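You operate a simulated robot arm through the tools that you are given. There is no shell and no other tool. Be economical: measure what you need, move in short steps, check, and stop when the job is done.

You run a simulated two-armed robot. Do the job below in one go: nothing can be reset, and whatever is moved stays where it is left.

## Task
Move line 2's station 1 head to the empty holder of station 2.
Fine: both station switches off first; station 2 on again once the head has clicked in, station 1 stays off; then clear the counts.

Only the result counts: the job must be done as asked and must still hold three seconds after the hand-in. Knocking over, shifting, dropping, spilling or breaking anything else fails it.

## Robot
Two 7-joint arms with fingered hands on one trunk, on a base that drives. Base frame: it is fixed to the floor where the robot stands at the start and does not move with it; the origin is under the middle of the robot, x ahead of it, y to its left, z up. Units: m, degrees, N and s.
The left shoulder is at the start at [0.042, 0.173, 1.305], the right one opposite. With the tool pointing down near the work surface each hand reaches from about 0.1 to 0.72 m from the robot's upright axis, wherever it stands, measured 20 degrees to its own side. Places, roughly: belt 2 [0.7, -0.5, 1]; line one white clear button [1.8, -0.5, 0.8]; line three station one switch [-0.8, -0.3, 1.1]; line three station three switch [-0.8, -0.3, 1.3]; line three station two switch [-0.8, -0.3, 1.2]; line three white clear button [-1, -0.6, 0.8]; line two batch knob [0.3, -0.6, 0.8]; line two green run button [0.4, -0.4, 0.8]; line two power frame [0.7, -0.5, 1]; line two station one holder [0.6, -0.3, 1]; line two station one holder clamp knob [0.5, -0.3, 1]; line two station one switch [0.5, -0.2, 1.1]; line two station three holder [0.6, -0.9, 1.1]; line two station three holder clamp knob [0.5, -0.9, 1.1]; line two station three switch [0.5, -0.2, 1.3]; line two station two holder [0.6, -0.7, 1.1]. Payload 3.5 kg a hand.
Tool frame (each hand has its own): the origin (TCP) lies between the finger pads and is the grasp point; the fingertips stand 0.03 m ahead of it; z points along the fingers, y is the line along which they close. Largest opening 0.104 m; the body of the gripper starts 0.035 m behind the TCP. The gripper is a hand of 3 fingers: y runs from the thumb to the fingers, the wrist lies at [-0.015, -0.104, -0.178] in the tool frame.
Orientation is told as [roll, pitch, yaw] about the base's x, y, z axes, in that order, counted from this pose: with the fingers straight down and the wrist toward the robot, the tool's x, y and z point along [0, 1, 0], [1, 0, 0] and [0, 0, -1] of the base frame.

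## Interface
- The arms move only by the tool arm_command. It takes "left_targets", "right_targets" or both (then of equal length, played together; a hand with none holds still); each is a list of rows, each an object (a shift or turn left out is 0) with "dp": the shift along the tool's x, y, z in m, a list of three; "rot": the turn, a rotation vector about the tool's x, y, z in degrees, a list of three. In form: [{"dp": [dx, dy, dz], "rot": [wx, wy, wz]}, ...]. A call has 1 to 8 rows; each row shifts and turns the commanded pose from where the row before left it, along the tool's axes as they then stand. Rows are played at 5 a second. More than 0.05 m and 8.6 degrees between two rows, and nothing of the call is played. Where a pose cannot be reached the arm comes as near as it can. A force on the tool above 40 N (or 10 N above the force at the start of the call, whichever is more), or a blocked arm, ends the call early, and 0.2 s more pass. In this call time passes only in rows, and 0.2 s behind the last. It gives the time, the measured TCP pose, the force on the tool (base axes), the opening and the grip force at its end, in the units of the frame above (readings bear some noise), with the torque about the TCP (base axes, N m) and any sound that the robot's microphone picked up.
- Cameras (640 x 400 px; columns grow to the right, rows downward): "scene" is now at [0.1236, -0.0387, 1.5028]; the picture's right is [-0.41, -0.91, 0.00], its down [-0.31, 0.14, -0.94] and it looks along [0.86, -0.38, -0.34] (base axes); focal length 214 px, centre (320, 200). "left" rides on the left gripper at [-0.064, -0.094, -0.117] in its tool frame; the picture's right is [-0.72, -0.33, 0.61], its down [0.64, -0.65, 0.40] and it looks along [0.27, 0.68, 0.68] (tool axes); focal length 238 px, centre (320, 200). "right" rides on the right gripper at [0.064, -0.094, -0.117] in its tool frame; the picture's right is [-0.72, 0.33, -0.61], its down [-0.64, -0.65, 0.40] and it looks along [-0.27, 0.68, 0.68] (tool axes); focal length 238 px, centre (320, 200). There is no depth. A picture from a camera that has moved, and an enlarged one, comes with that camera's place and axes in the base frame and with its lens.
- get_image(camera): a new picture of that camera. The clock stands still meanwhile.
- lift_body(by): slides the trunk up (or, below 0, down) by that many m; the arms and the scene camera ride with it, the base frame stays. It gives what a move gives, with no picture.
- steer(legs): drives the robot by 1 to 6 legs, each [ahead, left, turn to the left] in m, m and degrees, along the robot's own axes; the way and the turn of a leg run together, so that a leg with both is an arc; at most 1.5 m and 180 degrees a leg. The arms and the cameras ride along, it lands a little off, and it stops where it bumps. It gives what a move gives.
- curl_fingers(index, middle, thumb_bend, thumb_turn, hand): sets how far each is bent, from 0 (flat) to 100 (curled in); at 30 the hand is open as for a grip, at 70 the pads meet at the TCP. One left out holds its place. A second passes; each finger stops where it meets its share of the squeeze, and holds until it gets a number again. It is the only way to open and close the hand. It gives what a move gives, with no picture; readings hold the bend of each and the force on the fingers (four entries, about 0 where the hand has none), thumb and palm. thumb_turn goes from beside the hand (0) to across from the fingers (100), as for a grip.
- head_to(pan, tilt): turns the head with the scene camera to pan (to the left, within 86 degrees either way) and tilt (down, from -29 to 69), counted from straight ahead of the robot. It gives what a move gives.
- enlarge(camera, box): a new picture of the part [left, top, right, bottom] of that camera's present view, enlarged. The clock stands still meanwhile.
- close_job(): hands the job in; it is judged then, once.

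Work in short steps. Places have to be worked out from the pictures, the camera data and where the tool is seen: move nearer, look again, correct. Check each grasp and each placing, and mend what went wrong. You have 120 turns and 108 pictures in all, those below and enlarged ones among them. Open the grippers and draw the arms clear of the work before you hand the job in, unless the task says otherwise; then end with one line.

The tools are called after "Request:" as name(argument=value, ...) on one line, values as JSON. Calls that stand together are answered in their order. arm_command: Moves the arms, as the interface text tells. Its arguments: {"type":"object","properties":{"left_targets":{"type":"array","items":{"type":"object","properties":{"dp":{"type":"array","items":{"type":"number"}},"rot":{"type":"array","items":{"type":"number"}}}}},"right_targets":{"type":"array","items":{"type":"object","properties":{"dp":{"type":"array","items":{"type":"number"}},"rot":{"type":"array","items":{"type":"number"}}}}}},"required":[]} The other tools are called the same way: lift_body (by) slides the trunk up or down; curl_fingers (index, middle, thumb_bend, thumb_turn, hand) moves the fingers one by one; steer (legs) drives the base; head_to (pan, tilt) turns the head that bears the scene camera; get_image (camera) takes a picture; enlarge (camera, box) takes an enlarged picture of a part of a camera's view; close_job () hands the job in.

At the start:

```text
t: 0.0
left_tool_pos: [0.4707, -0.05, 1.4675]
left_tcp_rot: [0.0, -0.1, 0.0]
left_contact_force: [0.5, -0.4, 0.9]
left_torque: [0.0, 0.0, -0.01]
left_width: 0.1036
left_finger_force: 0.0
left_shape: jaw
left_bend: [30.0, 30.0, 30.0, 98.0]
left_finger forces: [0.0, 0.1, 0.0, 0.0, 0.0, 0.0]
right_tool_pos: [0.2814, -0.4152, 1.3834]
right_tcp_rot: [-0.1, 0.0, 0.0]
right_contact_force: [-0.8, -0.4, 0.2]
right_torque: [0.01, 0.04, 0.0]
right_width: 0.1038
right_finger_force: 0.0
right_shape: jaw
right_bend: [30.0, 30.0, 30.0, 98.0]
right_finger forces: [0.0, 0.0, 0.0, 0.0, 0.1, 0.0]
trunk travel left (down, up): [-0.4, 0.354]
robot x, y, heading: [0.0041, -0.0012, -0.1]
head pan, tilt: [-23.9, 20.0]
```

scene: 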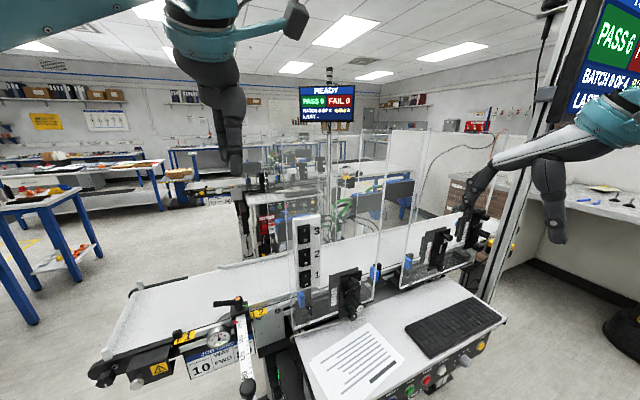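
right: 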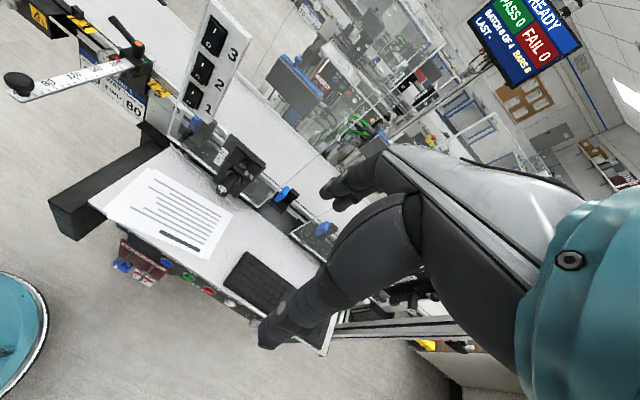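
left: 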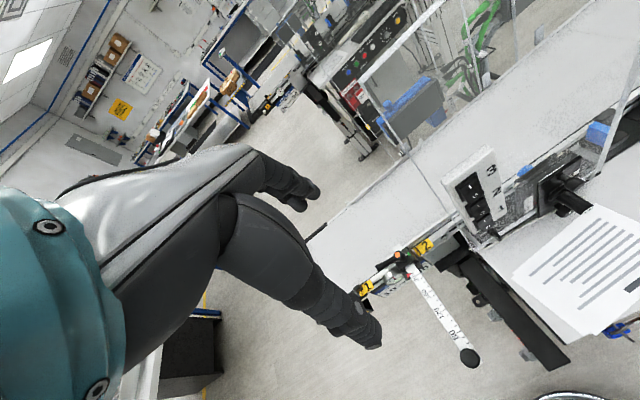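

The pictures show line 2's switch panel and holders ahead to the right. I'll enlarge the switch panel with the station holders, and the paper with the buttons.

Request:
enlarge(camera="scene", box=[270, 200, 400, 330])

Request:
enlarge(camera="scene", box=[380, 190, 520, 300])

Request:
enlarge(camera="scene", box=[300, 300, 500, 400])

```text
3.08 times, centred on (335, 265) of scene
camera zoom: at [0.1236, -0.0387, 1.5028], right [-0.41, -0.91, 0.0], down [-0.31, 0.14, -0.94], along [0.86, -0.38, -0.34], focal length 660 px, centre (274, 0)
```

zoom: 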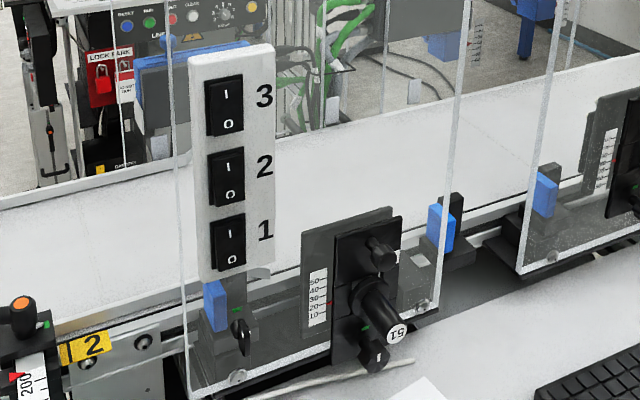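

```text
3.64 times, centred on (450, 245) of scene
camera zoom: at [0.1236, -0.0387, 1.5028], right [-0.41, -0.91, 0.0], down [-0.31, 0.14, -0.94], along [0.86, -0.38, -0.34], focal length 780 px, centre (-153, 36)
```

zoom: 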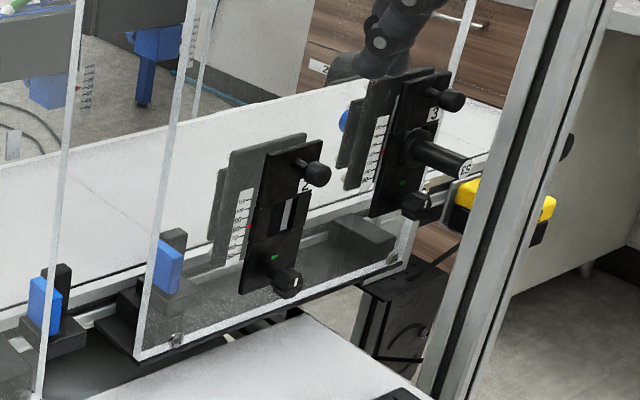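

```text
3.20 times, centred on (400, 350) of scene
camera zoom: at [0.1236, -0.0387, 1.5028], right [-0.41, -0.91, 0.0], down [-0.31, 0.14, -0.94], along [0.86, -0.38, -0.34], focal length 686 px, centre (64, -280)
```

zoom: 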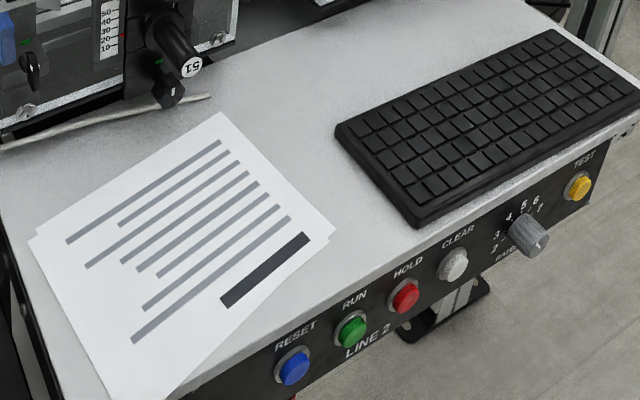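

The line runs along y, with the desk front at x≈0.37 and station 1's head end near (0.51,-0.34,1.0). I'll drive sideways to y≈-0.3 so both stations are in reach, then look again.

Request:
steer(legs=[[0, -0.3, 0]])

Request:
head_to(pan=-5, tilt=35)

Request:
get_image(camera="scene")

```text
t: 2.0
left_tool_pos: [0.4701, -0.3501, 1.4674]
left_tcp_rot: [0.0, 0.1, 0.0]
left_contact_force: [0.0, 0.0, 0.1]
left_torque: [0.0, 0.0, -0.01]
left_width: 0.1039
left_finger_force: 0.0
left_shape: jaw
left_bend: [30.0, 30.0, 30.0, 98.0]
left_finger forces: [0.0, 0.1, 0.0, 0.1, 0.0, 0.0]
right_tool_pos: [0.2805, -0.717, 1.3812]
right_tcp_rot: [0.0, -0.1, 0.0]
right_contact_force: [1.1, -0.2, 1.0]
right_torque: [0.05, 0.04, 0.02]
right_width: 0.1037
right_finger_force: 0.1
right_shape: jaw
right_bend: [30.0, 30.0, 30.0, 98.0]
right_finger forces: [0.0, 0.1, 0.0, 0.0, 0.0, 0.1]
trunk travel left (down, up): [-0.4, 0.354]
robot x, y, heading: [0.003, -0.3006, -0.3]
head pan, tilt: [-23.9, 20.0]
```

```text
t: 2.9
left_tool_pos: [0.4698, -0.3493, 1.4671]
left_tcp_rot: [-0.1, 0.0, 0.1]
left_contact_force: [-0.1, -0.2, 0.3]
left_torque: [-0.01, 0.0, 0.01]
left_width: 0.1036
left_finger_force: 0.1
left_shape: jaw
left_bend: [30.0, 30.0, 30.0, 98.0]
left_finger forces: [0.0, 0.0, 0.1, 0.1, 0.1, 0.1]
right_tool_pos: [0.2817, -0.7146, 1.3823]
right_tcp_rot: [0.0, 0.0, 0.0]
right_contact_force: [0.4, 0.1, -0.1]
right_torque: [0.04, -0.02, -0.02]
right_width: 0.1038
right_finger_force: 0.0
right_shape: jaw
right_bend: [30.0, 30.0, 30.0, 98.0]
right_finger forces: [0.1, 0.0, 0.0, 0.1, 0.0, 0.0]
trunk travel left (down, up): [-0.4, 0.354]
robot x, y, heading: [0.002, -0.299, 0.0]
head pan, tilt: [-5.0, 35.0]
```

```text
101 pictures are left
camera scene: at [0.1263, -0.3086, 1.479], right [-0.09, -1.0, 0.0], down [-0.57, 0.05, -0.82], along [0.82, -0.07, -0.57], focal length 214 px, centre (320, 200)
```

scene: 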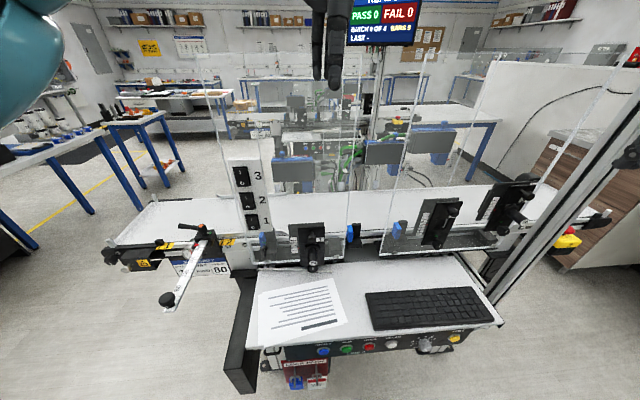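

Good view. I'll enlarge stations 1 and 2, the switch bank and the display.

Request:
enlarge(camera="scene", box=[280, 210, 360, 280])

Request:
enlarge(camera="scene", box=[390, 180, 480, 260])

Request:
enlarge(camera="scene", box=[215, 150, 295, 240])

Request:
enlarge(camera="scene", box=[250, 325, 410, 400])

```text
5.71 times, centred on (320, 245) of scene
camera zoom: at [0.1263, -0.3086, 1.479], right [-0.09, -1.0, 0.0], down [-0.57, 0.05, -0.82], along [0.82, -0.07, -0.57], focal length 1226 px, centre (320, -57)
```

zoom: 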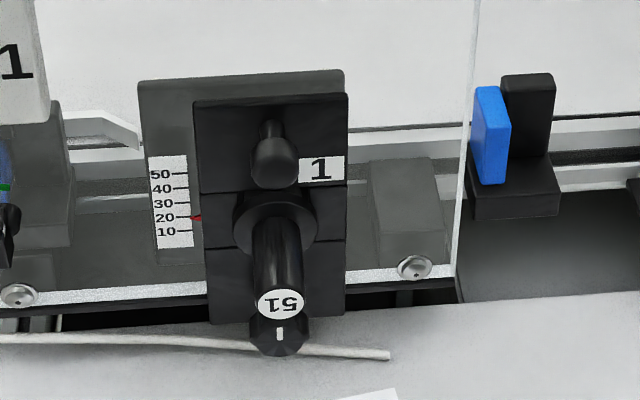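

```text
5.00 times, centred on (435, 220) of scene
camera zoom: at [0.1263, -0.3086, 1.479], right [-0.09, -1.0, 0.0], down [-0.57, 0.05, -0.82], along [0.82, -0.07, -0.57], focal length 1072 px, centre (-255, 100)
```

zoom: 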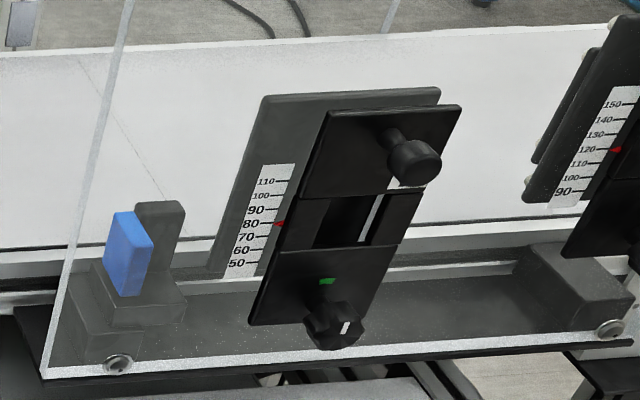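

```text
4.44 times, centred on (255, 195) of scene
camera zoom: at [0.1263, -0.3086, 1.479], right [-0.09, -1.0, 0.0], down [-0.57, 0.05, -0.82], along [0.82, -0.07, -0.57], focal length 953 px, centre (609, 222)
```

zoom: 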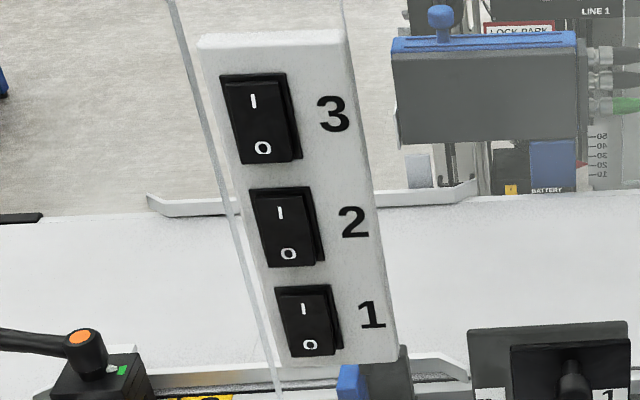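

```text
4.00 times, centred on (330, 362) of scene
camera zoom: at [0.1263, -0.3086, 1.479], right [-0.09, -1.0, 0.0], down [-0.57, 0.05, -0.82], along [0.82, -0.07, -0.57], focal length 858 px, centre (280, -450)
```

zoom: 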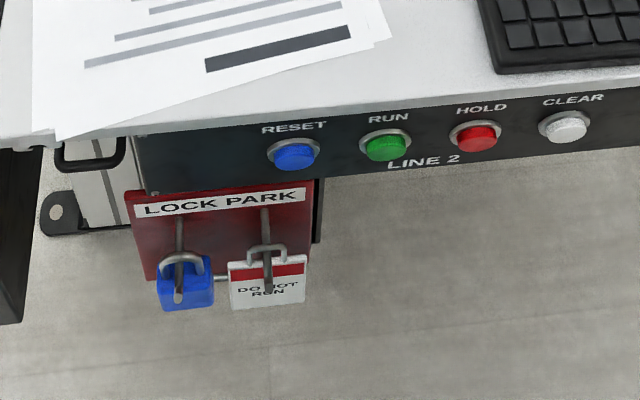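

I need closer views of the holders. I'll take the right hand camera's view now, which should see station 2.

Request:
get_image(camera="right")

Request:
get_image(camera="left")

```text
96 pictures are left
camera right: at [0.1873, -0.6501, 1.5001], right [0.33, -0.72, 0.61], down [-0.65, -0.64, -0.4], along [0.68, -0.27, -0.68], focal length 238 px, centre (320, 200)
```

right: 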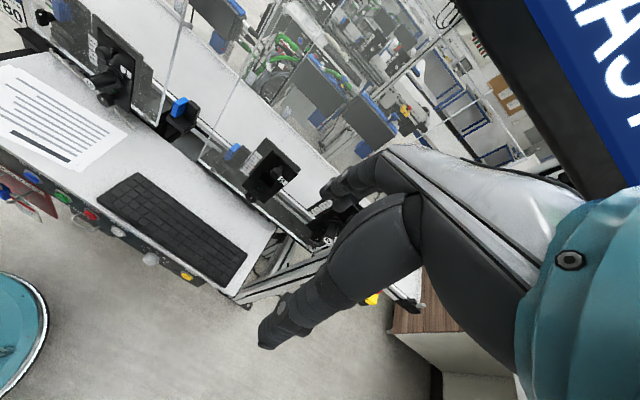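

```text
95 pictures are left
camera left: at [0.3774, -0.4124, 1.5842], right [-0.33, -0.72, -0.61], down [-0.65, 0.64, -0.4], along [0.68, 0.27, -0.68], focal length 238 px, centre (320, 200)
```

left: 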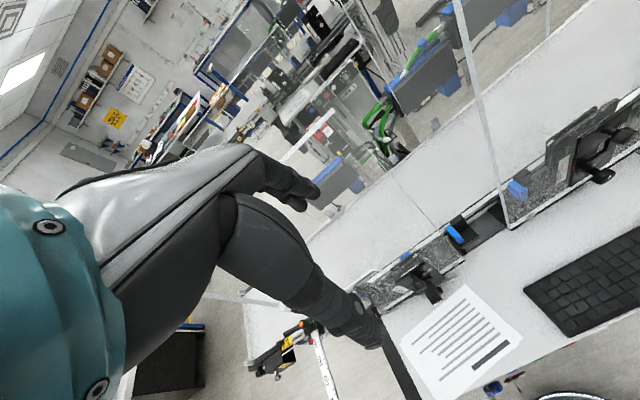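

The right camera sees station 2 from afar. I'll move the right hand forward, down and inward in free space, and begin pitching the fingers to point ahead (+x).

Request:
arm_command(right_targets=[{"dp": [0.025, 0.02, 0.03]}, {"dp": [0.025, 0.02, 0.03]}, {"dp": [0.025, 0.02, 0.03]}, {"dp": [0.025, 0.02, 0.03]}, {"rot": [-8.5, 0, 0]}, {"rot": [-8.5, 0, 0]}, {"rot": [-8.5, 0, 0]}, {"rot": [-8.5, 0, 0]}])

Request:
arm_command(right_targets=[{"rot": [-8.5, 0, 0]}, {"rot": [-8.5, 0, 0]}, {"rot": [-8.5, 0, 0]}, {"rot": [-8.5, 0, 0]}, {"rot": [-8.5, 0, 0]}, {"rot": [-8.5, 0, 0]}, {"rot": [-5, 0, 0]}])

Request:
get_image(camera="right")

```text
t: 4.7
left_tool_pos: [0.4702, -0.3504, 1.4669]
left_tcp_rot: [0.0, 0.1, 0.0]
left_contact_force: [0.0, 0.0, 0.5]
left_torque: [-0.03, -0.04, 0.01]
left_width: 0.1035
left_finger_force: 0.0
left_shape: jaw
left_bend: [30.0, 30.0, 30.0, 98.0]
left_finger forces: [0.1, 0.0, 0.0, 0.1, 0.1, 0.1]
right_tool_pos: [0.4165, -0.6492, 1.291]
right_tcp_rot: [0.1, -34.0, 0.0]
right_contact_force: [-0.5, -0.1, -0.3]
right_torque: [0.0, 0.01, 0.02]
right_width: 0.1036
right_finger_force: 0.0
right_shape: jaw
right_bend: [30.0, 30.0, 30.0, 98.0]
right_finger forces: [0.0, 0.1, 0.0, 0.1, 0.0, 0.0]
right hand out of reach, approached as far as the arm can: row 6, 7, 8
trunk travel left (down, up): [-0.4, 0.354]
robot x, y, heading: [0.0055, -0.3022, -0.1]
head pan, tilt: [-5.0, 35.0]
```

```text
t: 6.3
left_tool_pos: [0.4693, -0.349, 1.4673]
left_tcp_rot: [0.0, 0.0, 0.1]
left_contact_force: [-0.3, 0.2, 0.2]
left_torque: [0.0, -0.01, -0.03]
left_width: 0.1035
left_finger_force: 0.1
left_shape: jaw
left_bend: [30.0, 30.0, 30.0, 98.0]
left_finger forces: [0.0, 0.1, 0.0, 0.1, 0.0, 0.0]
right_tool_pos: [0.4368, -0.6639, 1.296]
right_tcp_rot: [154.8, -89.9, -154.7]
right_contact_force: [0.2, -0.6, 0.6]
right_torque: [0.04, -0.04, 0.0]
right_width: 0.1038
right_finger_force: 0.1
right_shape: jaw
right_bend: [30.0, 30.0, 30.0, 98.0]
right_finger forces: [0.0, 0.0, 0.0, 0.0, 0.0, 0.0]
right hand out of reach, approached as far as the arm can: row 1, 2
trunk travel left (down, up): [-0.4, 0.354]
robot x, y, heading: [-0.0024, -0.2949, -0.2]
head pan, tilt: [-5.0, 35.0]
```

```text
94 pictures are left
camera right: at [0.3201, -0.5987, 1.2014], right [-0.61, -0.72, 0.32], down [0.41, -0.64, -0.65], along [0.68, -0.27, 0.68], focal length 238 px, centre (320, 200)
```

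right: 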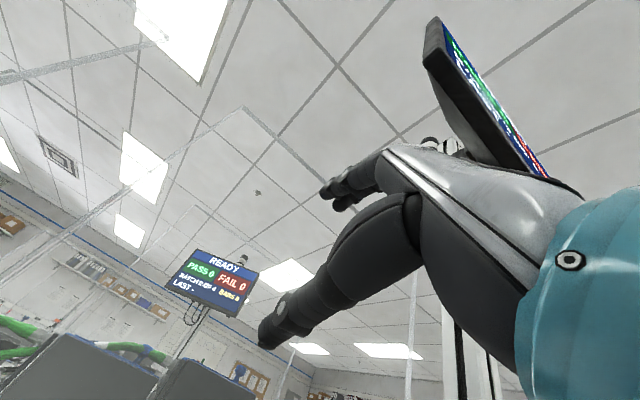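

The hand now points forward. Before going on I'll read the clamp-knob states at the three stations in strong enlargement.

Request:
enlarge(camera="scene", box=[425, 225, 465, 255])

Request:
enlarge(camera="scene", box=[295, 245, 335, 280])

Request:
enlarge(camera="scene", box=[470, 175, 550, 240])

```text
13.33 times, centred on (445, 240) of scene
camera zoom: at [0.1265, -0.3088, 1.4789], right [-0.09, -1.0, 0.0], down [-0.57, 0.05, -0.82], along [0.82, -0.07, -0.57], focal length 2860 px, centre (-1347, -333)
```

zoom: 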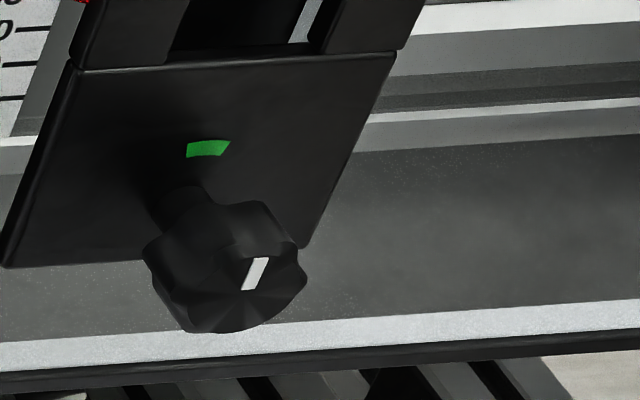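

```text
11.43 times, centred on (315, 262) of scene
camera zoom: at [0.1265, -0.3088, 1.4789], right [-0.09, -1.0, 0.0], down [-0.57, 0.05, -0.82], along [0.82, -0.07, -0.57], focal length 2451 px, centre (377, -514)
```

zoom: 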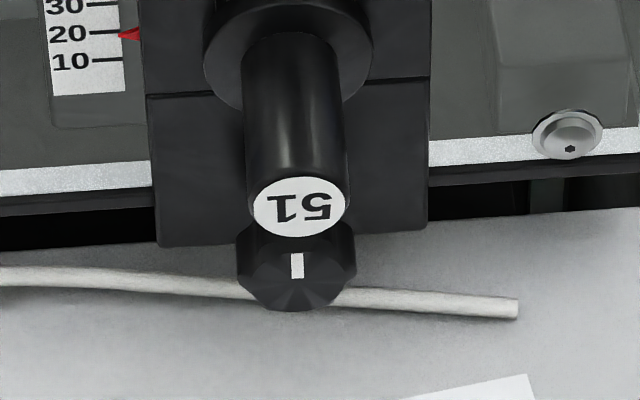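

```text
6.15 times, centred on (510, 208) of scene
camera zoom: at [0.1265, -0.3088, 1.4789], right [-0.09, -1.0, 0.0], down [-0.57, 0.05, -0.82], along [0.82, -0.07, -0.57], focal length 1320 px, centre (-849, 154)
```

zoom: 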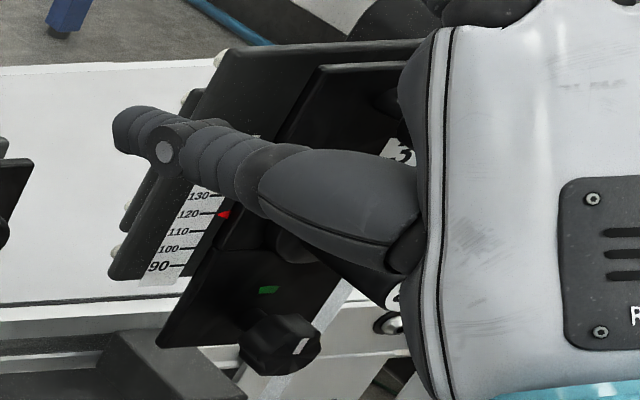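

All three clamp knobs have the pointer at the green mark. I'll look closer at station 2's recess and upper knob, and at station 1's head flange.

Request:
enlarge(camera="scene", box=[430, 195, 485, 235])

Request:
enlarge(camera="scene", box=[295, 220, 335, 255])

```text
10.00 times, centred on (458, 215) of scene
camera zoom: at [0.1265, -0.3088, 1.4789], right [-0.09, -1.0, 0.0], down [-0.57, 0.05, -0.82], along [0.82, -0.07, -0.57], focal length 2145 px, centre (-1055, 50)
```

zoom: 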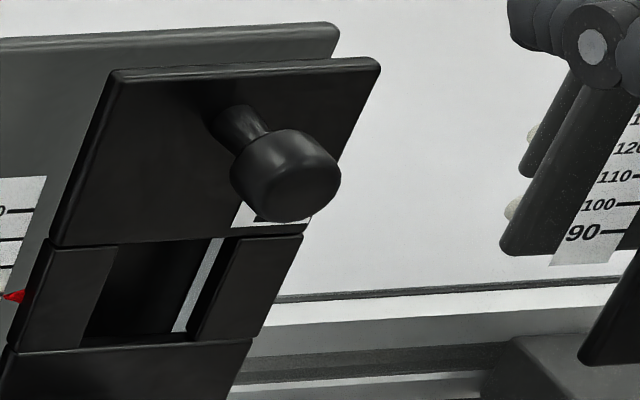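

```text
11.43 times, centred on (315, 238) of scene
camera zoom: at [0.1265, -0.3088, 1.4789], right [-0.09, -1.0, 0.0], down [-0.57, 0.05, -0.82], along [0.82, -0.07, -0.57], focal length 2451 px, centre (377, -229)
```

zoom: 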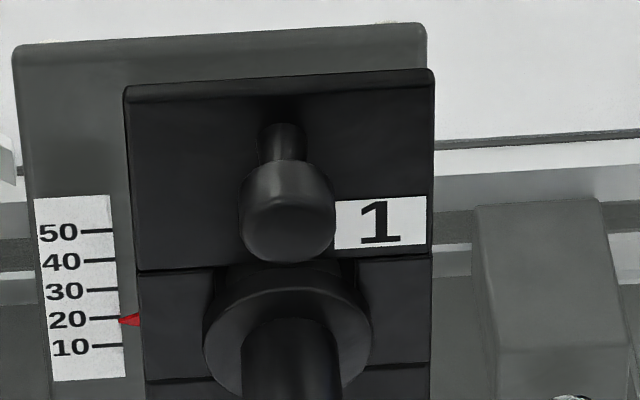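

The head block sits in a through-hole along x, and the lower knob most likely clamps the holder's height, since empty station 2 is the same. Now the rocker states in detail.

Request:
enlarge(camera="scene", box=[230, 185, 275, 235])

Request:
enlarge(camera="left", box=[340, 210, 470, 310])

Request:
enlarge(camera="scene", box=[335, 0, 425, 50])

```text
8.00 times, centred on (252, 210) of scene
camera zoom: at [0.1265, -0.3088, 1.4789], right [-0.09, -1.0, 0.0], down [-0.57, 0.05, -0.82], along [0.82, -0.07, -0.57], focal length 1716 px, centre (860, 120)
```

zoom: 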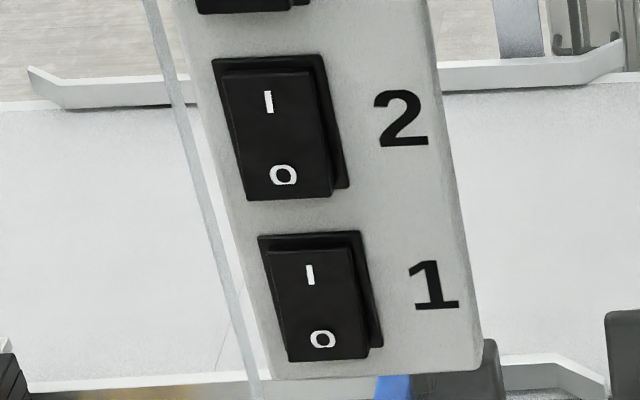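

```text
4.00 times, centred on (405, 260) of left
camera zoom: at [0.3776, -0.4128, 1.5841], right [-0.33, -0.72, -0.61], down [-0.65, 0.64, -0.4], along [0.68, 0.27, -0.68], focal length 953 px, centre (-20, -40)
```

zoom: 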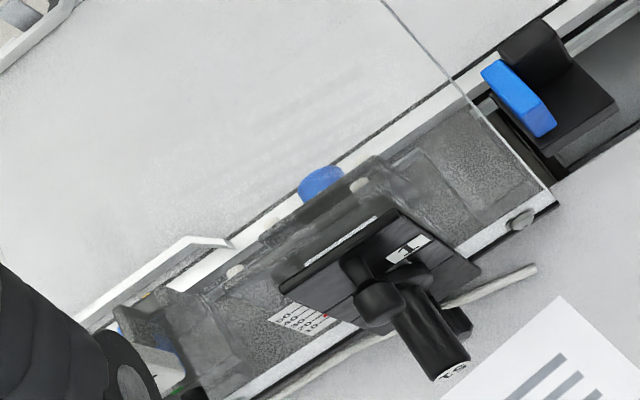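

```text
7.11 times, centred on (380, 25) of scene
camera zoom: at [0.1265, -0.3088, 1.4789], right [-0.09, -1.0, 0.0], down [-0.57, 0.05, -0.82], along [0.82, -0.07, -0.57], focal length 1525 px, centre (-107, 1444)
```

zoom: 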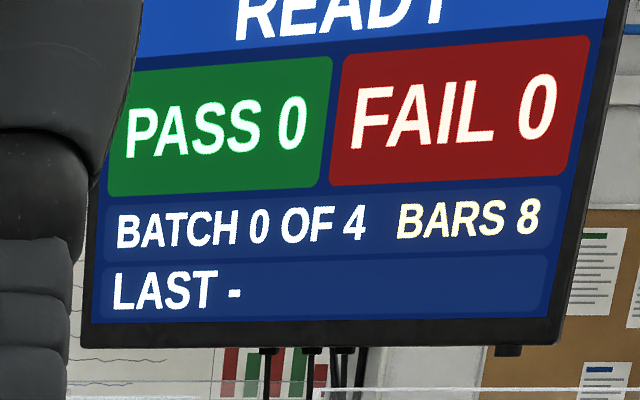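

Both rockers read ON (top pressed in, bottom proud), at about (0.53,-0.18,1.14) and (0.53,-0.18,1.20). I'll bring the left hand in front of the bank, then turn its fingers forward.

Request:
arm_command(left_targets=[{"dp": [0.028, -0.012, 0.033]}, {"dp": [0.028, -0.012, 0.033]}, {"dp": [0.028, -0.012, 0.033]}, {"dp": [0.028, -0.012, 0.033]}, {"dp": [0.028, -0.012, 0.033]}, {"dp": [0.028, -0.012, 0.033]}, {"rot": [-8.5, 0, 0]}, {"rot": [-8.5, 0, 0]}])

Request:
arm_command(left_targets=[{"rot": [-8.5, 0, 0]}, {"rot": [-8.5, 0, 0]}, {"rot": [-8.5, 0, 0]}, {"rot": [-8.5, 0, 0]}, {"rot": [-8.5, 0, 0]}, {"rot": [-8.5, 0, 0]}, {"rot": [-8.5, 0, 0]}, {"rot": [-8.5, 0, 0]}])

Request:
curl_fingers(hand="left", index=55, middle=100, thumb_bend=100)

Request:
get_image(camera="scene")

Request:
get_image(camera="left")

```text
t: 8.1
left_tool_pos: [0.3973, -0.1803, 1.2688]
left_tcp_rot: [0.0, -17.1, 0.1]
left_contact_force: [-0.2, -0.3, 0.3]
left_torque: [0.01, -0.02, 0.02]
left_width: 0.1037
left_finger_force: 0.1
left_shape: jaw
left_bend: [30.0, 30.0, 30.0, 98.0]
left_finger forces: [0.0, 0.0, 0.0, 0.1, 0.1, 0.0]
right_tool_pos: [0.4353, -0.6628, 1.2961]
right_tcp_rot: [-104.4, -89.9, 104.4]
right_contact_force: [0.1, 0.3, 0.2]
right_torque: [-0.01, 0.01, -0.03]
right_width: 0.1038
right_finger_force: 0.0
right_shape: jaw
right_bend: [30.0, 30.0, 30.0, 98.0]
right_finger forces: [0.0, 0.0, 0.1, 0.0, 0.0, 0.1]
trunk travel left (down, up): [-0.4, 0.354]
robot x, y, heading: [0.0013, -0.2991, 0.1]
head pan, tilt: [-5.0, 35.0]
```

```text
t: 9.9
left_tool_pos: [0.4403, -0.2477, 1.3408]
left_tcp_rot: [-1.2, -84.6, 1.4]
left_contact_force: [-0.3, 0.5, -0.6]
left_torque: [-0.01, 0.03, -0.01]
left_width: 0.1038
left_finger_force: 0.0
left_shape: jaw
left_bend: [30.0, 30.0, 30.0, 98.0]
left_finger forces: [0.1, 0.0, 0.0, 0.0, 0.0, 0.0]
left hand out of reach, approached as far as the arm can: row 1, 2, 3, 4, 7, 8
right_tool_pos: [0.4371, -0.6619, 1.2966]
right_tcp_rot: [-66.5, -89.9, 66.5]
right_contact_force: [-0.6, -0.6, 0.5]
right_torque: [-0.03, 0.0, -0.02]
right_width: 0.1036
right_finger_force: 0.1
right_shape: jaw
right_bend: [30.0, 30.0, 30.0, 98.0]
right_finger forces: [0.0, 0.0, 0.0, 0.0, 0.0, 0.0]
trunk travel left (down, up): [-0.4, 0.354]
robot x, y, heading: [-0.0031, -0.3009, 0.0]
head pan, tilt: [-5.0, 35.0]
```

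```text
t: 10.9
left_tool_pos: [0.4399, -0.2506, 1.3395]
left_tcp_rot: [-0.2, -84.4, 0.4]
left_contact_force: [0.7, 0.2, -0.1]
left_torque: [-0.02, -0.01, 0.03]
left_width: 0.0134
left_finger_force: 0.1
left_shape: fingers
left_bend: [48.0, 100.0, 91.0, 97.0]
left_finger forces: [0.0, 0.1, 0.0, 0.1, 0.0, 0.0]
right_tool_pos: [0.4365, -0.6634, 1.297]
right_tcp_rot: [-120.1, -90.1, 120.2]
right_contact_force: [0.0, -0.1, -0.3]
right_torque: [0.03, -0.01, 0.0]
right_width: 0.104
right_finger_force: 0.1
right_shape: jaw
right_bend: [30.0, 30.0, 30.0, 98.0]
right_finger forces: [0.1, 0.1, 0.0, 0.0, 0.0, 0.0]
trunk travel left (down, up): [-0.4, 0.354]
robot x, y, heading: [-0.003, -0.2998, -0.1]
head pan, tilt: [-5.0, 35.0]
```

```text
85 pictures are left
camera scene: at [0.1263, -0.3087, 1.4789], right [-0.09, -1.0, 0.0], down [-0.57, 0.05, -0.82], along [0.82, -0.07, -0.57], focal length 214 px, centre (320, 200)
```

scene: 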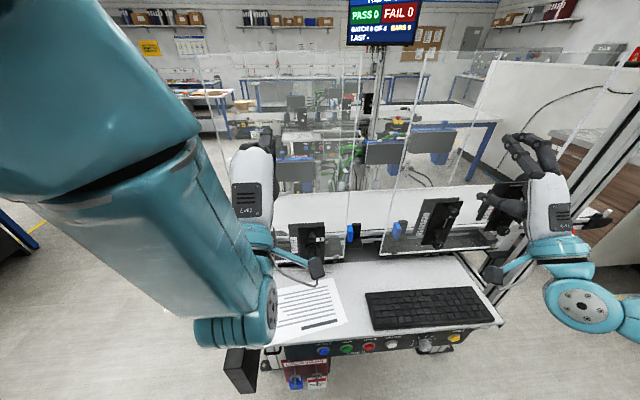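

```text
84 pictures are left
camera left: at [0.3157, -0.3127, 1.2577], right [0.58, -0.72, -0.38], down [0.34, 0.64, -0.69], along [0.74, 0.27, 0.61], focal length 238 px, centre (320, 200)
```

left: 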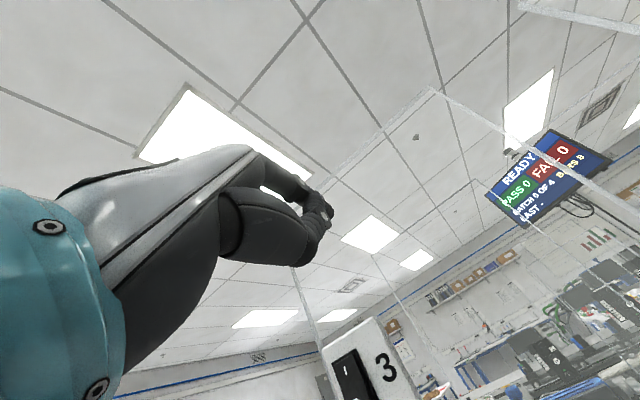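

The arms are cramped this close, so I'll back the base off 0.2 m and shift a little to the right, so that the scene camera sees the switches past the left hand.

Request:
steer(legs=[[-0.2, 0, 0], [0, -0.1, 0]])

Request:
head_to(pan=5, tilt=25)

Request:
get_image(camera="scene")

```text
t: 12.4
left_tool_pos: [0.2983, -0.2535, 1.3383]
left_tcp_rot: [-0.3, -84.3, 0.9]
left_contact_force: [0.0, 0.0, 0.0]
left_torque: [0.04, -0.02, 0.0]
left_width: 0.0141
left_finger_force: 0.0
left_shape: fingers
left_bend: [48.0, 100.0, 92.0, 97.0]
left_finger forces: [0.1, 0.0, 0.1, 0.0, 0.0, 0.1]
right_tool_pos: [0.2977, -0.6662, 1.295]
right_tcp_rot: [-18.9, -89.8, 19.3]
right_contact_force: [0.1, 0.4, -0.2]
right_torque: [0.03, 0.0, -0.05]
right_width: 0.1036
right_finger_force: 0.1
right_shape: jaw
right_bend: [30.0, 30.0, 30.0, 98.0]
right_finger forces: [0.0, 0.1, 0.0, 0.0, 0.0, 0.0]
trunk travel left (down, up): [-0.4, 0.354]
robot x, y, heading: [-0.1432, -0.3028, 0.3]
head pan, tilt: [-5.0, 35.0]
stopped in leg 1: the robot was blocked; the commanded pose is now the measured one
```

```text
t: 13.1
left_tool_pos: [0.2928, -0.2542, 1.3412]
left_tcp_rot: [-0.2, -84.6, 0.5]
left_contact_force: [-0.2, -0.2, -0.3]
left_torque: [0.0, 0.03, 0.03]
left_width: 0.0139
left_finger_force: 0.0
left_shape: fingers
left_bend: [48.0, 100.0, 92.0, 97.0]
left_finger forces: [0.0, 0.1, 0.1, 0.0, 0.1, 0.1]
right_tool_pos: [0.2935, -0.667, 1.2953]
right_tcp_rot: [-162.5, -89.9, 162.8]
right_contact_force: [0.4, -0.1, 0.3]
right_torque: [-0.01, 0.0, -0.01]
right_width: 0.1039
right_finger_force: 0.2
right_shape: jaw
right_bend: [30.0, 30.0, 30.0, 98.0]
right_finger forces: [0.0, 0.1, 0.0, 0.1, 0.0, 0.1]
trunk travel left (down, up): [-0.4, 0.354]
robot x, y, heading: [-0.1438, -0.3062, 0.4]
head pan, tilt: [5.0, 25.0]
```

```text
83 pictures are left
camera scene: at [-0.015, -0.2987, 1.4947], right [0.09, -1.0, 0.0], down [-0.42, -0.04, -0.91], along [0.9, 0.08, -0.42], focal length 214 px, centre (320, 200)
```

scene: 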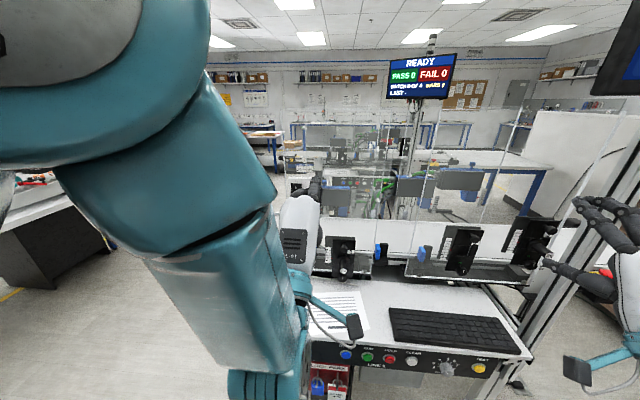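

The base met something behind at x≈-0.14, so I'll ease forward a bit and go sideways to the right.

Request:
steer(legs=[[0.03, 0, 0], [0, -0.1, 0]])

Request:
arm_command(left_targets=[{"dp": [0.005, -0.03, 0.01]}, {"dp": [0.005, -0.03, 0.01]}, {"dp": [0.005, -0.03, 0.01]}, {"dp": [0.005, -0.03, 0.01]}, {"dp": [0.005, -0.03, 0.01]}, {"dp": [0.005, -0.03, 0.01]}])

Request:
get_image(camera="scene")

```text
t: 14.7
left_tool_pos: [0.3248, -0.3517, 1.3411]
left_tcp_rot: [0.0, -84.6, 0.5]
left_contact_force: [-0.7, 0.0, -1.0]
left_torque: [0.0, 0.01, 0.01]
left_width: 0.0141
left_finger_force: 0.0
left_shape: fingers
left_bend: [47.0, 100.0, 92.0, 97.0]
left_finger forces: [0.0, 0.0, 0.0, 0.0, 0.0, 0.0]
right_tool_pos: [0.3247, -0.7666, 1.2955]
right_tcp_rot: [-175.7, -89.8, 176.0]
right_contact_force: [0.0, -0.9, -0.3]
right_torque: [0.01, 0.0, 0.02]
right_width: 0.1039
right_finger_force: 0.1
right_shape: jaw
right_bend: [30.0, 30.0, 30.0, 98.0]
right_finger forces: [0.0, 0.0, 0.1, 0.0, 0.0, 0.0]
trunk travel left (down, up): [-0.4, 0.354]
robot x, y, heading: [-0.1128, -0.4065, 0.5]
head pan, tilt: [5.0, 25.0]
```

```text
t: 16.1
left_tool_pos: [0.3704, -0.3997, 1.3031]
left_tcp_rot: [0.0, -84.3, 0.6]
left_contact_force: [-0.5, -0.7, 0.4]
left_torque: [-0.01, -0.04, -0.04]
left_width: 0.0143
left_finger_force: 0.1
left_shape: fingers
left_bend: [47.0, 100.0, 92.0, 97.0]
left_finger forces: [0.0, 0.0, 0.0, 0.0, 0.1, 0.1]
left hand out of reach, approached as far as the arm can: row 1, 2, 3, 4, 5, 6
right_tool_pos: [0.3262, -0.7655, 1.2972]
right_tcp_rot: [-155.5, -90.0, 155.9]
right_contact_force: [0.1, -0.7, 0.0]
right_torque: [0.03, -0.03, -0.01]
right_width: 0.1037
right_finger_force: 0.1
right_shape: jaw
right_bend: [30.0, 30.0, 30.0, 98.0]
right_finger forces: [0.0, 0.0, 0.1, 0.0, 0.1, 0.1]
trunk travel left (down, up): [-0.4, 0.354]
robot x, y, heading: [-0.1118, -0.4084, 0.6]
head pan, tilt: [5.0, 25.0]
```

```text
82 pictures are left
camera scene: at [0.0172, -0.3969, 1.4946], right [0.1, -1.0, 0.0], down [-0.42, -0.04, -0.91], along [0.9, 0.09, -0.42], focal length 214 px, centre (320, 200)
```

scene: 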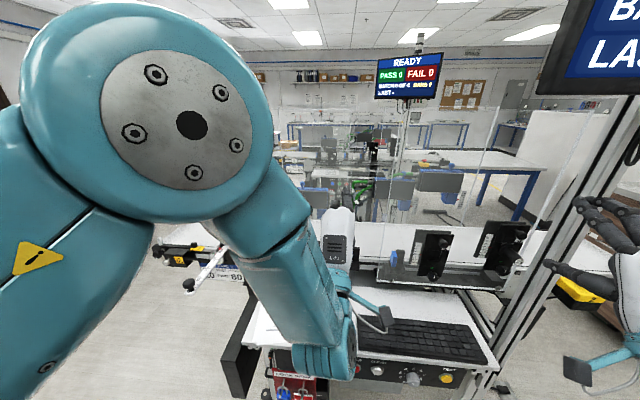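

The left arm's posture is at its limits with the wrist below. I'll roll the left hand so its wrist comes to the outer (left) side, which should free the elbow.

Request:
arm_command(left_targets=[{"rot": [0, 0, 8.5]}, {"rot": [0, 0, 8.5]}, {"rot": [0, 0, 8.5]}, {"rot": [0, 0, 8.5]}, {"rot": [0, 0, 8.5]}, {"rot": [0, 0, 8.5]}, {"rot": [0, 0, 8.5]}, {"rot": [0, 0, 8.5]}])

Request:
get_image(camera="scene")

```text
t: 18.1
left_tool_pos: [0.3518, -0.41, 1.3011]
left_tcp_rot: [73.7, -30.6, -73.1]
left_contact_force: [0.5, -0.6, -0.1]
left_torque: [-0.01, 0.03, -0.01]
left_width: 0.0147
left_finger_force: 0.0
left_shape: fingers
left_bend: [47.0, 100.0, 92.0, 97.0]
left_finger forces: [0.0, 0.0, 0.1, 0.0, 0.0, 0.0]
left hand out of reach, approached as far as the arm can: row 2, 3, 4, 5, 6, 7, 8
right_tool_pos: [0.3251, -0.7648, 1.296]
right_tcp_rot: [-171.7, -89.9, 172.2]
right_contact_force: [0.4, -0.5, 0.1]
right_torque: [0.0, 0.01, -0.04]
right_width: 0.1039
right_finger_force: 0.1
right_shape: jaw
right_bend: [30.0, 30.0, 30.0, 98.0]
right_finger forces: [0.0, 0.1, 0.0, 0.0, 0.1, 0.0]
trunk travel left (down, up): [-0.4, 0.354]
robot x, y, heading: [-0.1129, -0.405, 0.5]
head pan, tilt: [5.0, 25.0]
stopped in row 8 (left hand): the arm was blocked; the commanded pose is now the measured one
```

```text
81 pictures are left
camera scene: at [0.0167, -0.393, 1.4984], right [0.13, -0.99, 0.0], down [-0.38, -0.05, -0.92], along [0.91, 0.12, -0.39], focal length 214 px, centre (320, 200)
```

scene: 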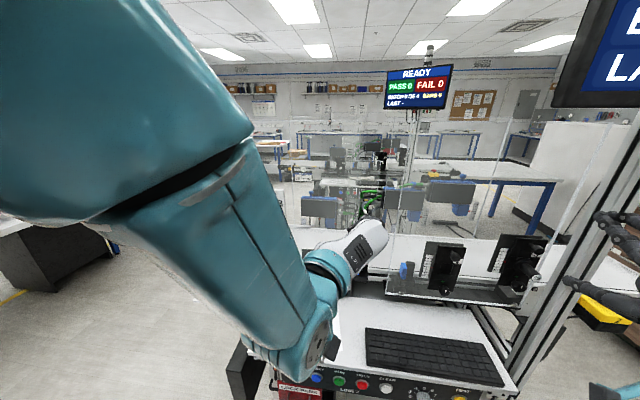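

The upper arm crowded the head. The hand is now roughly forward with the wrist outward, so I'll move it left and down toward the switch bank, staying at x≈0.35.

Request:
arm_command(left_targets=[{"dp": [0, -0.035, 0.009]}, {"dp": [0, -0.035, 0.009]}, {"dp": [0, -0.035, 0.009]}, {"dp": [0, -0.035, 0.009]}, {"dp": [0, -0.035, 0.009]}, {"dp": [0, -0.035, 0.009]}, {"dp": [0, -0.03, 0.009]}])

Request:
get_image(camera="scene")

```text
t: 19.7
left_tool_pos: [0.2812, -0.378, 1.2069]
left_tcp_rot: [73.9, -30.6, -73.1]
left_contact_force: [-0.5, -0.5, 0.4]
left_torque: [-0.01, 0.01, 0.01]
left_width: 0.0145
left_finger_force: 0.1
left_shape: fingers
left_bend: [47.0, 100.0, 92.0, 97.0]
left_finger forces: [0.0, 0.0, 0.1, 0.1, 0.0, 0.0]
left hand out of reach, approached as far as the arm can: row 1, 2, 3, 4, 5, 6, 7
right_tool_pos: [0.3254, -0.765, 1.296]
right_tcp_rot: [-159.6, -90.0, 160.1]
right_contact_force: [0.0, 0.2, -0.9]
right_torque: [0.01, -0.06, -0.05]
right_width: 0.104
right_finger_force: 0.0
right_shape: jaw
right_bend: [30.0, 30.0, 30.0, 98.0]
right_finger forces: [0.0, 0.1, 0.0, 0.1, 0.0, 0.0]
trunk travel left (down, up): [-0.4, 0.354]
robot x, y, heading: [-0.115, -0.4024, 0.6]
head pan, tilt: [5.0, 25.0]
```

```text
80 pictures are left
camera scene: at [0.0165, -0.3967, 1.4947], right [0.1, -1.0, 0.0], down [-0.42, -0.04, -0.91], along [0.9, 0.09, -0.42], focal length 214 px, centre (320, 200)
```

scene: 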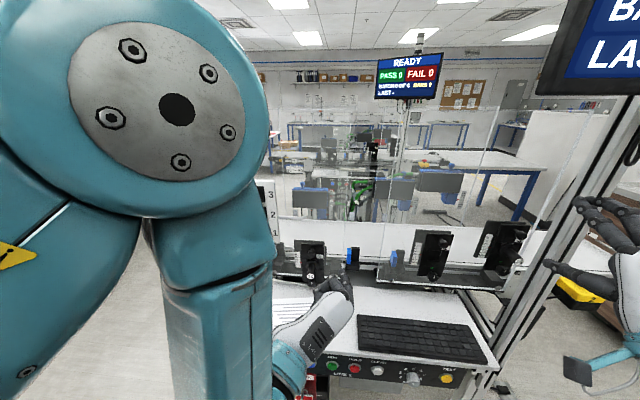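

The left arm reaches this posture poorly, while the right arm works well about 0.36 m to the robot's right. I'll use the right hand for everything and drive between spots, so first I'll turn the left hand back down and tuck it to the left.

Request:
arm_command(left_targets=[{"rot": [0, 0, -8.5]}, {"rot": [0, 0, -8.5]}, {"rot": [0, 0, -8.5]}, {"rot": [0, 0, -8.5]}, {"rot": [0, 0, -8.5]}, {"rot": [0, 0, -8.5]}, {"rot": [0, 0, -8.5]}])

Request:
arm_command(left_targets=[{"rot": [8.5, 0, 0]}, {"rot": [8.5, 0, 0]}, {"rot": [8.5, 0, 0]}, {"rot": [8.5, 0, 0]}, {"rot": [8.5, 0, 0]}, {"rot": [8.5, 0, 0]}, {"rot": [8.5, 0, 0]}, {"rot": [8.5, 0, 0]}])

Request:
get_image(camera="scene")

```text
t: 21.3
left_tool_pos: [0.354, -0.3801, 1.2734]
left_tcp_rot: [-4.8, -76.0, 13.2]
left_contact_force: [-0.6, 0.1, 0.1]
left_torque: [0.0, -0.04, -0.01]
left_width: 0.0145
left_finger_force: 0.0
left_shape: fingers
left_bend: [47.0, 100.0, 92.0, 97.0]
left_finger forces: [0.0, 0.0, 0.0, 0.0, 0.0, 0.0]
left hand out of reach, approached as far as the arm can: row 1, 2, 3, 4, 5, 6, 7
right_tool_pos: [0.3249, -0.7656, 1.296]
right_tcp_rot: [-158.6, -89.8, 158.9]
right_contact_force: [-0.3, 0.2, -0.4]
right_torque: [0.0, 0.01, 0.03]
right_width: 0.104
right_finger_force: 0.1
right_shape: jaw
right_bend: [30.0, 30.0, 30.0, 98.0]
right_finger forces: [0.0, 0.1, 0.0, 0.0, 0.1, 0.0]
trunk travel left (down, up): [-0.4, 0.354]
robot x, y, heading: [-0.1107, -0.406, 0.4]
head pan, tilt: [5.0, 25.0]
```

```text
t: 23.1
left_tool_pos: [0.3549, -0.3805, 1.2736]
left_tcp_rot: [-1.0, -8.0, 8.8]
left_contact_force: [-0.4, -0.2, 0.4]
left_torque: [0.03, 0.02, 0.0]
left_width: 0.0144
left_finger_force: 0.1
left_shape: fingers
left_bend: [47.0, 100.0, 92.0, 97.0]
left_finger forces: [0.0, 0.0, 0.0, 0.0, 0.1, 0.0]
right_tool_pos: [0.326, -0.7651, 1.2966]
right_tcp_rot: [-139.3, -89.9, 139.7]
right_contact_force: [-0.2, -0.1, -0.1]
right_torque: [-0.01, 0.03, 0.0]
right_width: 0.1037
right_finger_force: 0.0
right_shape: jaw
right_bend: [30.0, 30.0, 30.0, 98.0]
right_finger forces: [0.0, 0.0, 0.0, 0.1, 0.0, 0.1]
trunk travel left (down, up): [-0.4, 0.354]
robot x, y, heading: [-0.1139, -0.4001, 0.3]
head pan, tilt: [5.0, 25.0]
```

```text
79 pictures are left
camera scene: at [0.0172, -0.3964, 1.4946], right [0.1, -1.0, 0.0], down [-0.42, -0.04, -0.91], along [0.9, 0.09, -0.42], focal length 214 px, centre (320, 200)
```

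scene: 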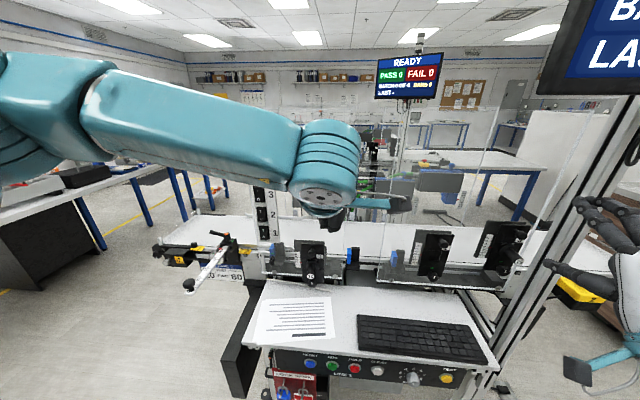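

Left hand points down again. I'll move it 0.38 m to the left, out of view and clear of the work.

Request:
arm_command(left_targets=[{"dp": [0.046, -0.018, 0]}, {"dp": [0.046, -0.018, 0]}, {"dp": [0.046, -0.018, 0]}, {"dp": [0.046, -0.018, 0]}, {"dp": [0.046, -0.018, 0]}, {"dp": [0.046, -0.018, 0]}, {"dp": [0.046, -0.018, 0]}])

Request:
steer(legs=[[0, 0.5, 0]])

Request:
head_to(pan=-20, tilt=25)

Request:
get_image(camera="scene")

```text
t: 24.7
left_tool_pos: [0.2255, -0.073, 1.2803]
left_tcp_rot: [-1.1, -8.1, 8.7]
left_contact_force: [0.5, -0.5, -0.2]
left_torque: [-0.03, 0.03, -0.02]
left_width: 0.0145
left_finger_force: 0.1
left_shape: fingers
left_bend: [47.0, 100.0, 92.0, 97.0]
left_finger forces: [0.1, 0.1, 0.0, 0.1, 0.0, 0.1]
left hand out of reach, approached as far as the arm can: row 5, 6, 7
right_tool_pos: [0.3246, -0.7634, 1.2957]
right_tcp_rot: [-153.8, -89.9, 154.1]
right_contact_force: [-0.3, -0.6, 0.2]
right_torque: [-0.01, 0.07, 0.0]
right_width: 0.1041
right_finger_force: 0.2
right_shape: jaw
right_bend: [30.0, 30.0, 30.0, 98.0]
right_finger forces: [0.0, 0.1, 0.0, 0.0, 0.0, 0.1]
trunk travel left (down, up): [-0.4, 0.354]
robot x, y, heading: [-0.1116, -0.4075, -0.0]
head pan, tilt: [5.0, 25.0]
```

```text
t: 27.6
left_tool_pos: [0.2206, 0.4326, 1.2797]
left_tcp_rot: [-1.1, -8.0, 8.9]
left_contact_force: [0.0, 0.5, -0.5]
left_torque: [0.0, 0.03, 0.03]
left_width: 0.0145
left_finger_force: 0.0
left_shape: fingers
left_bend: [47.0, 100.0, 92.0, 97.0]
left_finger forces: [0.1, 0.1, 0.0, 0.1, 0.1, 0.0]
right_tool_pos: [0.3219, -0.2571, 1.297]
right_tcp_rot: [-145.1, -89.9, 145.8]
right_contact_force: [-0.2, 0.2, -0.1]
right_torque: [0.01, 0.01, -0.02]
right_width: 0.1036
right_finger_force: 0.1
right_shape: jaw
right_bend: [30.0, 30.0, 30.0, 98.0]
right_finger forces: [0.0, 0.0, 0.0, 0.0, 0.0, 0.0]
trunk travel left (down, up): [-0.4, 0.354]
robot x, y, heading: [-0.1214, 0.0989, 0.6]
head pan, tilt: [5.0, 25.0]
```

```text
t: 28.5
left_tool_pos: [0.2213, 0.4324, 1.28]
left_tcp_rot: [-1.1, -8.1, 8.9]
left_contact_force: [-0.3, -0.2, 0.2]
left_torque: [0.02, 0.0, -0.01]
left_width: 0.0145
left_finger_force: 0.1
left_shape: fingers
left_bend: [47.0, 100.0, 92.0, 97.0]
left_finger forces: [0.1, 0.0, 0.0, 0.0, 0.1, 0.0]
right_tool_pos: [0.322, -0.2581, 1.2963]
right_tcp_rot: [-159.5, -89.9, 160.2]
right_contact_force: [-0.9, 0.7, -0.8]
right_torque: [0.0, 0.01, -0.01]
right_width: 0.104
right_finger_force: 0.1
right_shape: jaw
right_bend: [30.0, 30.0, 30.0, 98.0]
right_finger forces: [0.0, 0.0, 0.0, 0.1, 0.1, 0.0]
trunk travel left (down, up): [-0.4, 0.354]
robot x, y, heading: [-0.1185, 0.1004, 0.7]
head pan, tilt: [-20.0, 25.0]
```

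```text
78 pictures are left
camera scene: at [0.0069, 0.0695, 1.4947], right [-0.33, -0.94, 0.0], down [-0.4, 0.14, -0.91], along [0.86, -0.3, -0.42], focal length 214 px, centre (320, 200)
```

scene: 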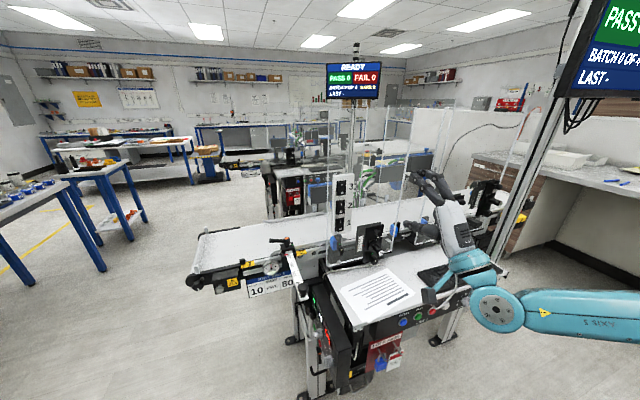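

Clear view now. I'll form a pointing finger on the right hand (index out, middle curled, thumb turned aside) and look at it.

Request:
curl_fingers(hand="right", index=35, middle=100, thumb_bend=60, thumb_turn=0)

Request:
enlarge(camera="scene", box=[320, 150, 500, 300])

Request:
get_image(camera="right")

```text
t: 29.5
left_tool_pos: [0.2208, 0.4322, 1.2795]
left_tcp_rot: [-1.1, -8.1, 9.0]
left_contact_force: [0.0, -0.3, 0.5]
left_torque: [-0.03, 0.02, 0.01]
left_width: 0.0144
left_finger_force: 0.0
left_shape: fingers
left_bend: [47.0, 100.0, 92.0, 97.0]
left_finger forces: [0.0, 0.0, 0.0, 0.0, 0.0, 0.1]
right_tool_pos: [0.3206, -0.2583, 1.2973]
right_tcp_rot: [-159.7, -89.9, 160.4]
right_contact_force: [-0.1, 0.2, 1.0]
right_torque: [-0.02, 0.01, -0.01]
right_width: 0.1093
right_finger_force: 0.0
right_shape: fingers
right_bend: [35.0, 100.0, 60.0, 0.0]
right_finger forces: [0.0, 0.0, 0.0, 0.0, 0.0, 0.1]
trunk travel left (down, up): [-0.4, 0.354]
robot x, y, heading: [-0.1195, 0.1035, 0.8]
head pan, tilt: [-20.0, 25.0]
```

```text
2.67 times, centred on (410, 225) of scene
camera zoom: at [0.0068, 0.0694, 1.4947], right [-0.33, -0.94, 0.0], down [-0.4, 0.14, -0.91], along [0.86, -0.3, -0.42], focal length 572 px, centre (80, 133)
```

zoom: 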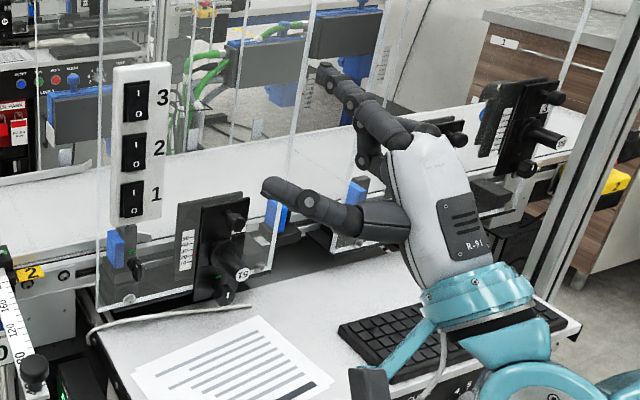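

```text
76 pictures are left
camera right: at [0.2044, -0.1945, 1.2019], right [-0.61, -0.73, 0.33], down [0.41, -0.64, -0.65], along [0.68, -0.26, 0.68], focal length 238 px, centre (320, 200)
```

right: 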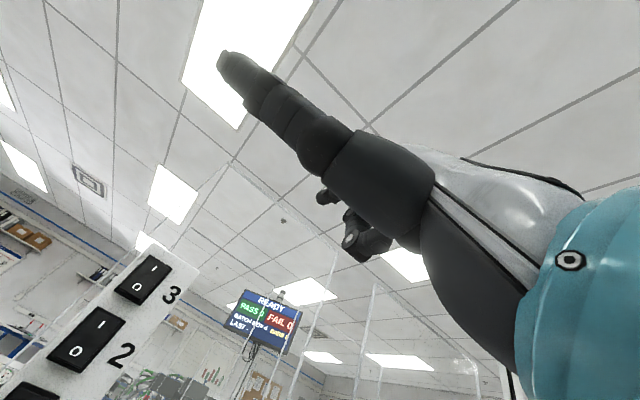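

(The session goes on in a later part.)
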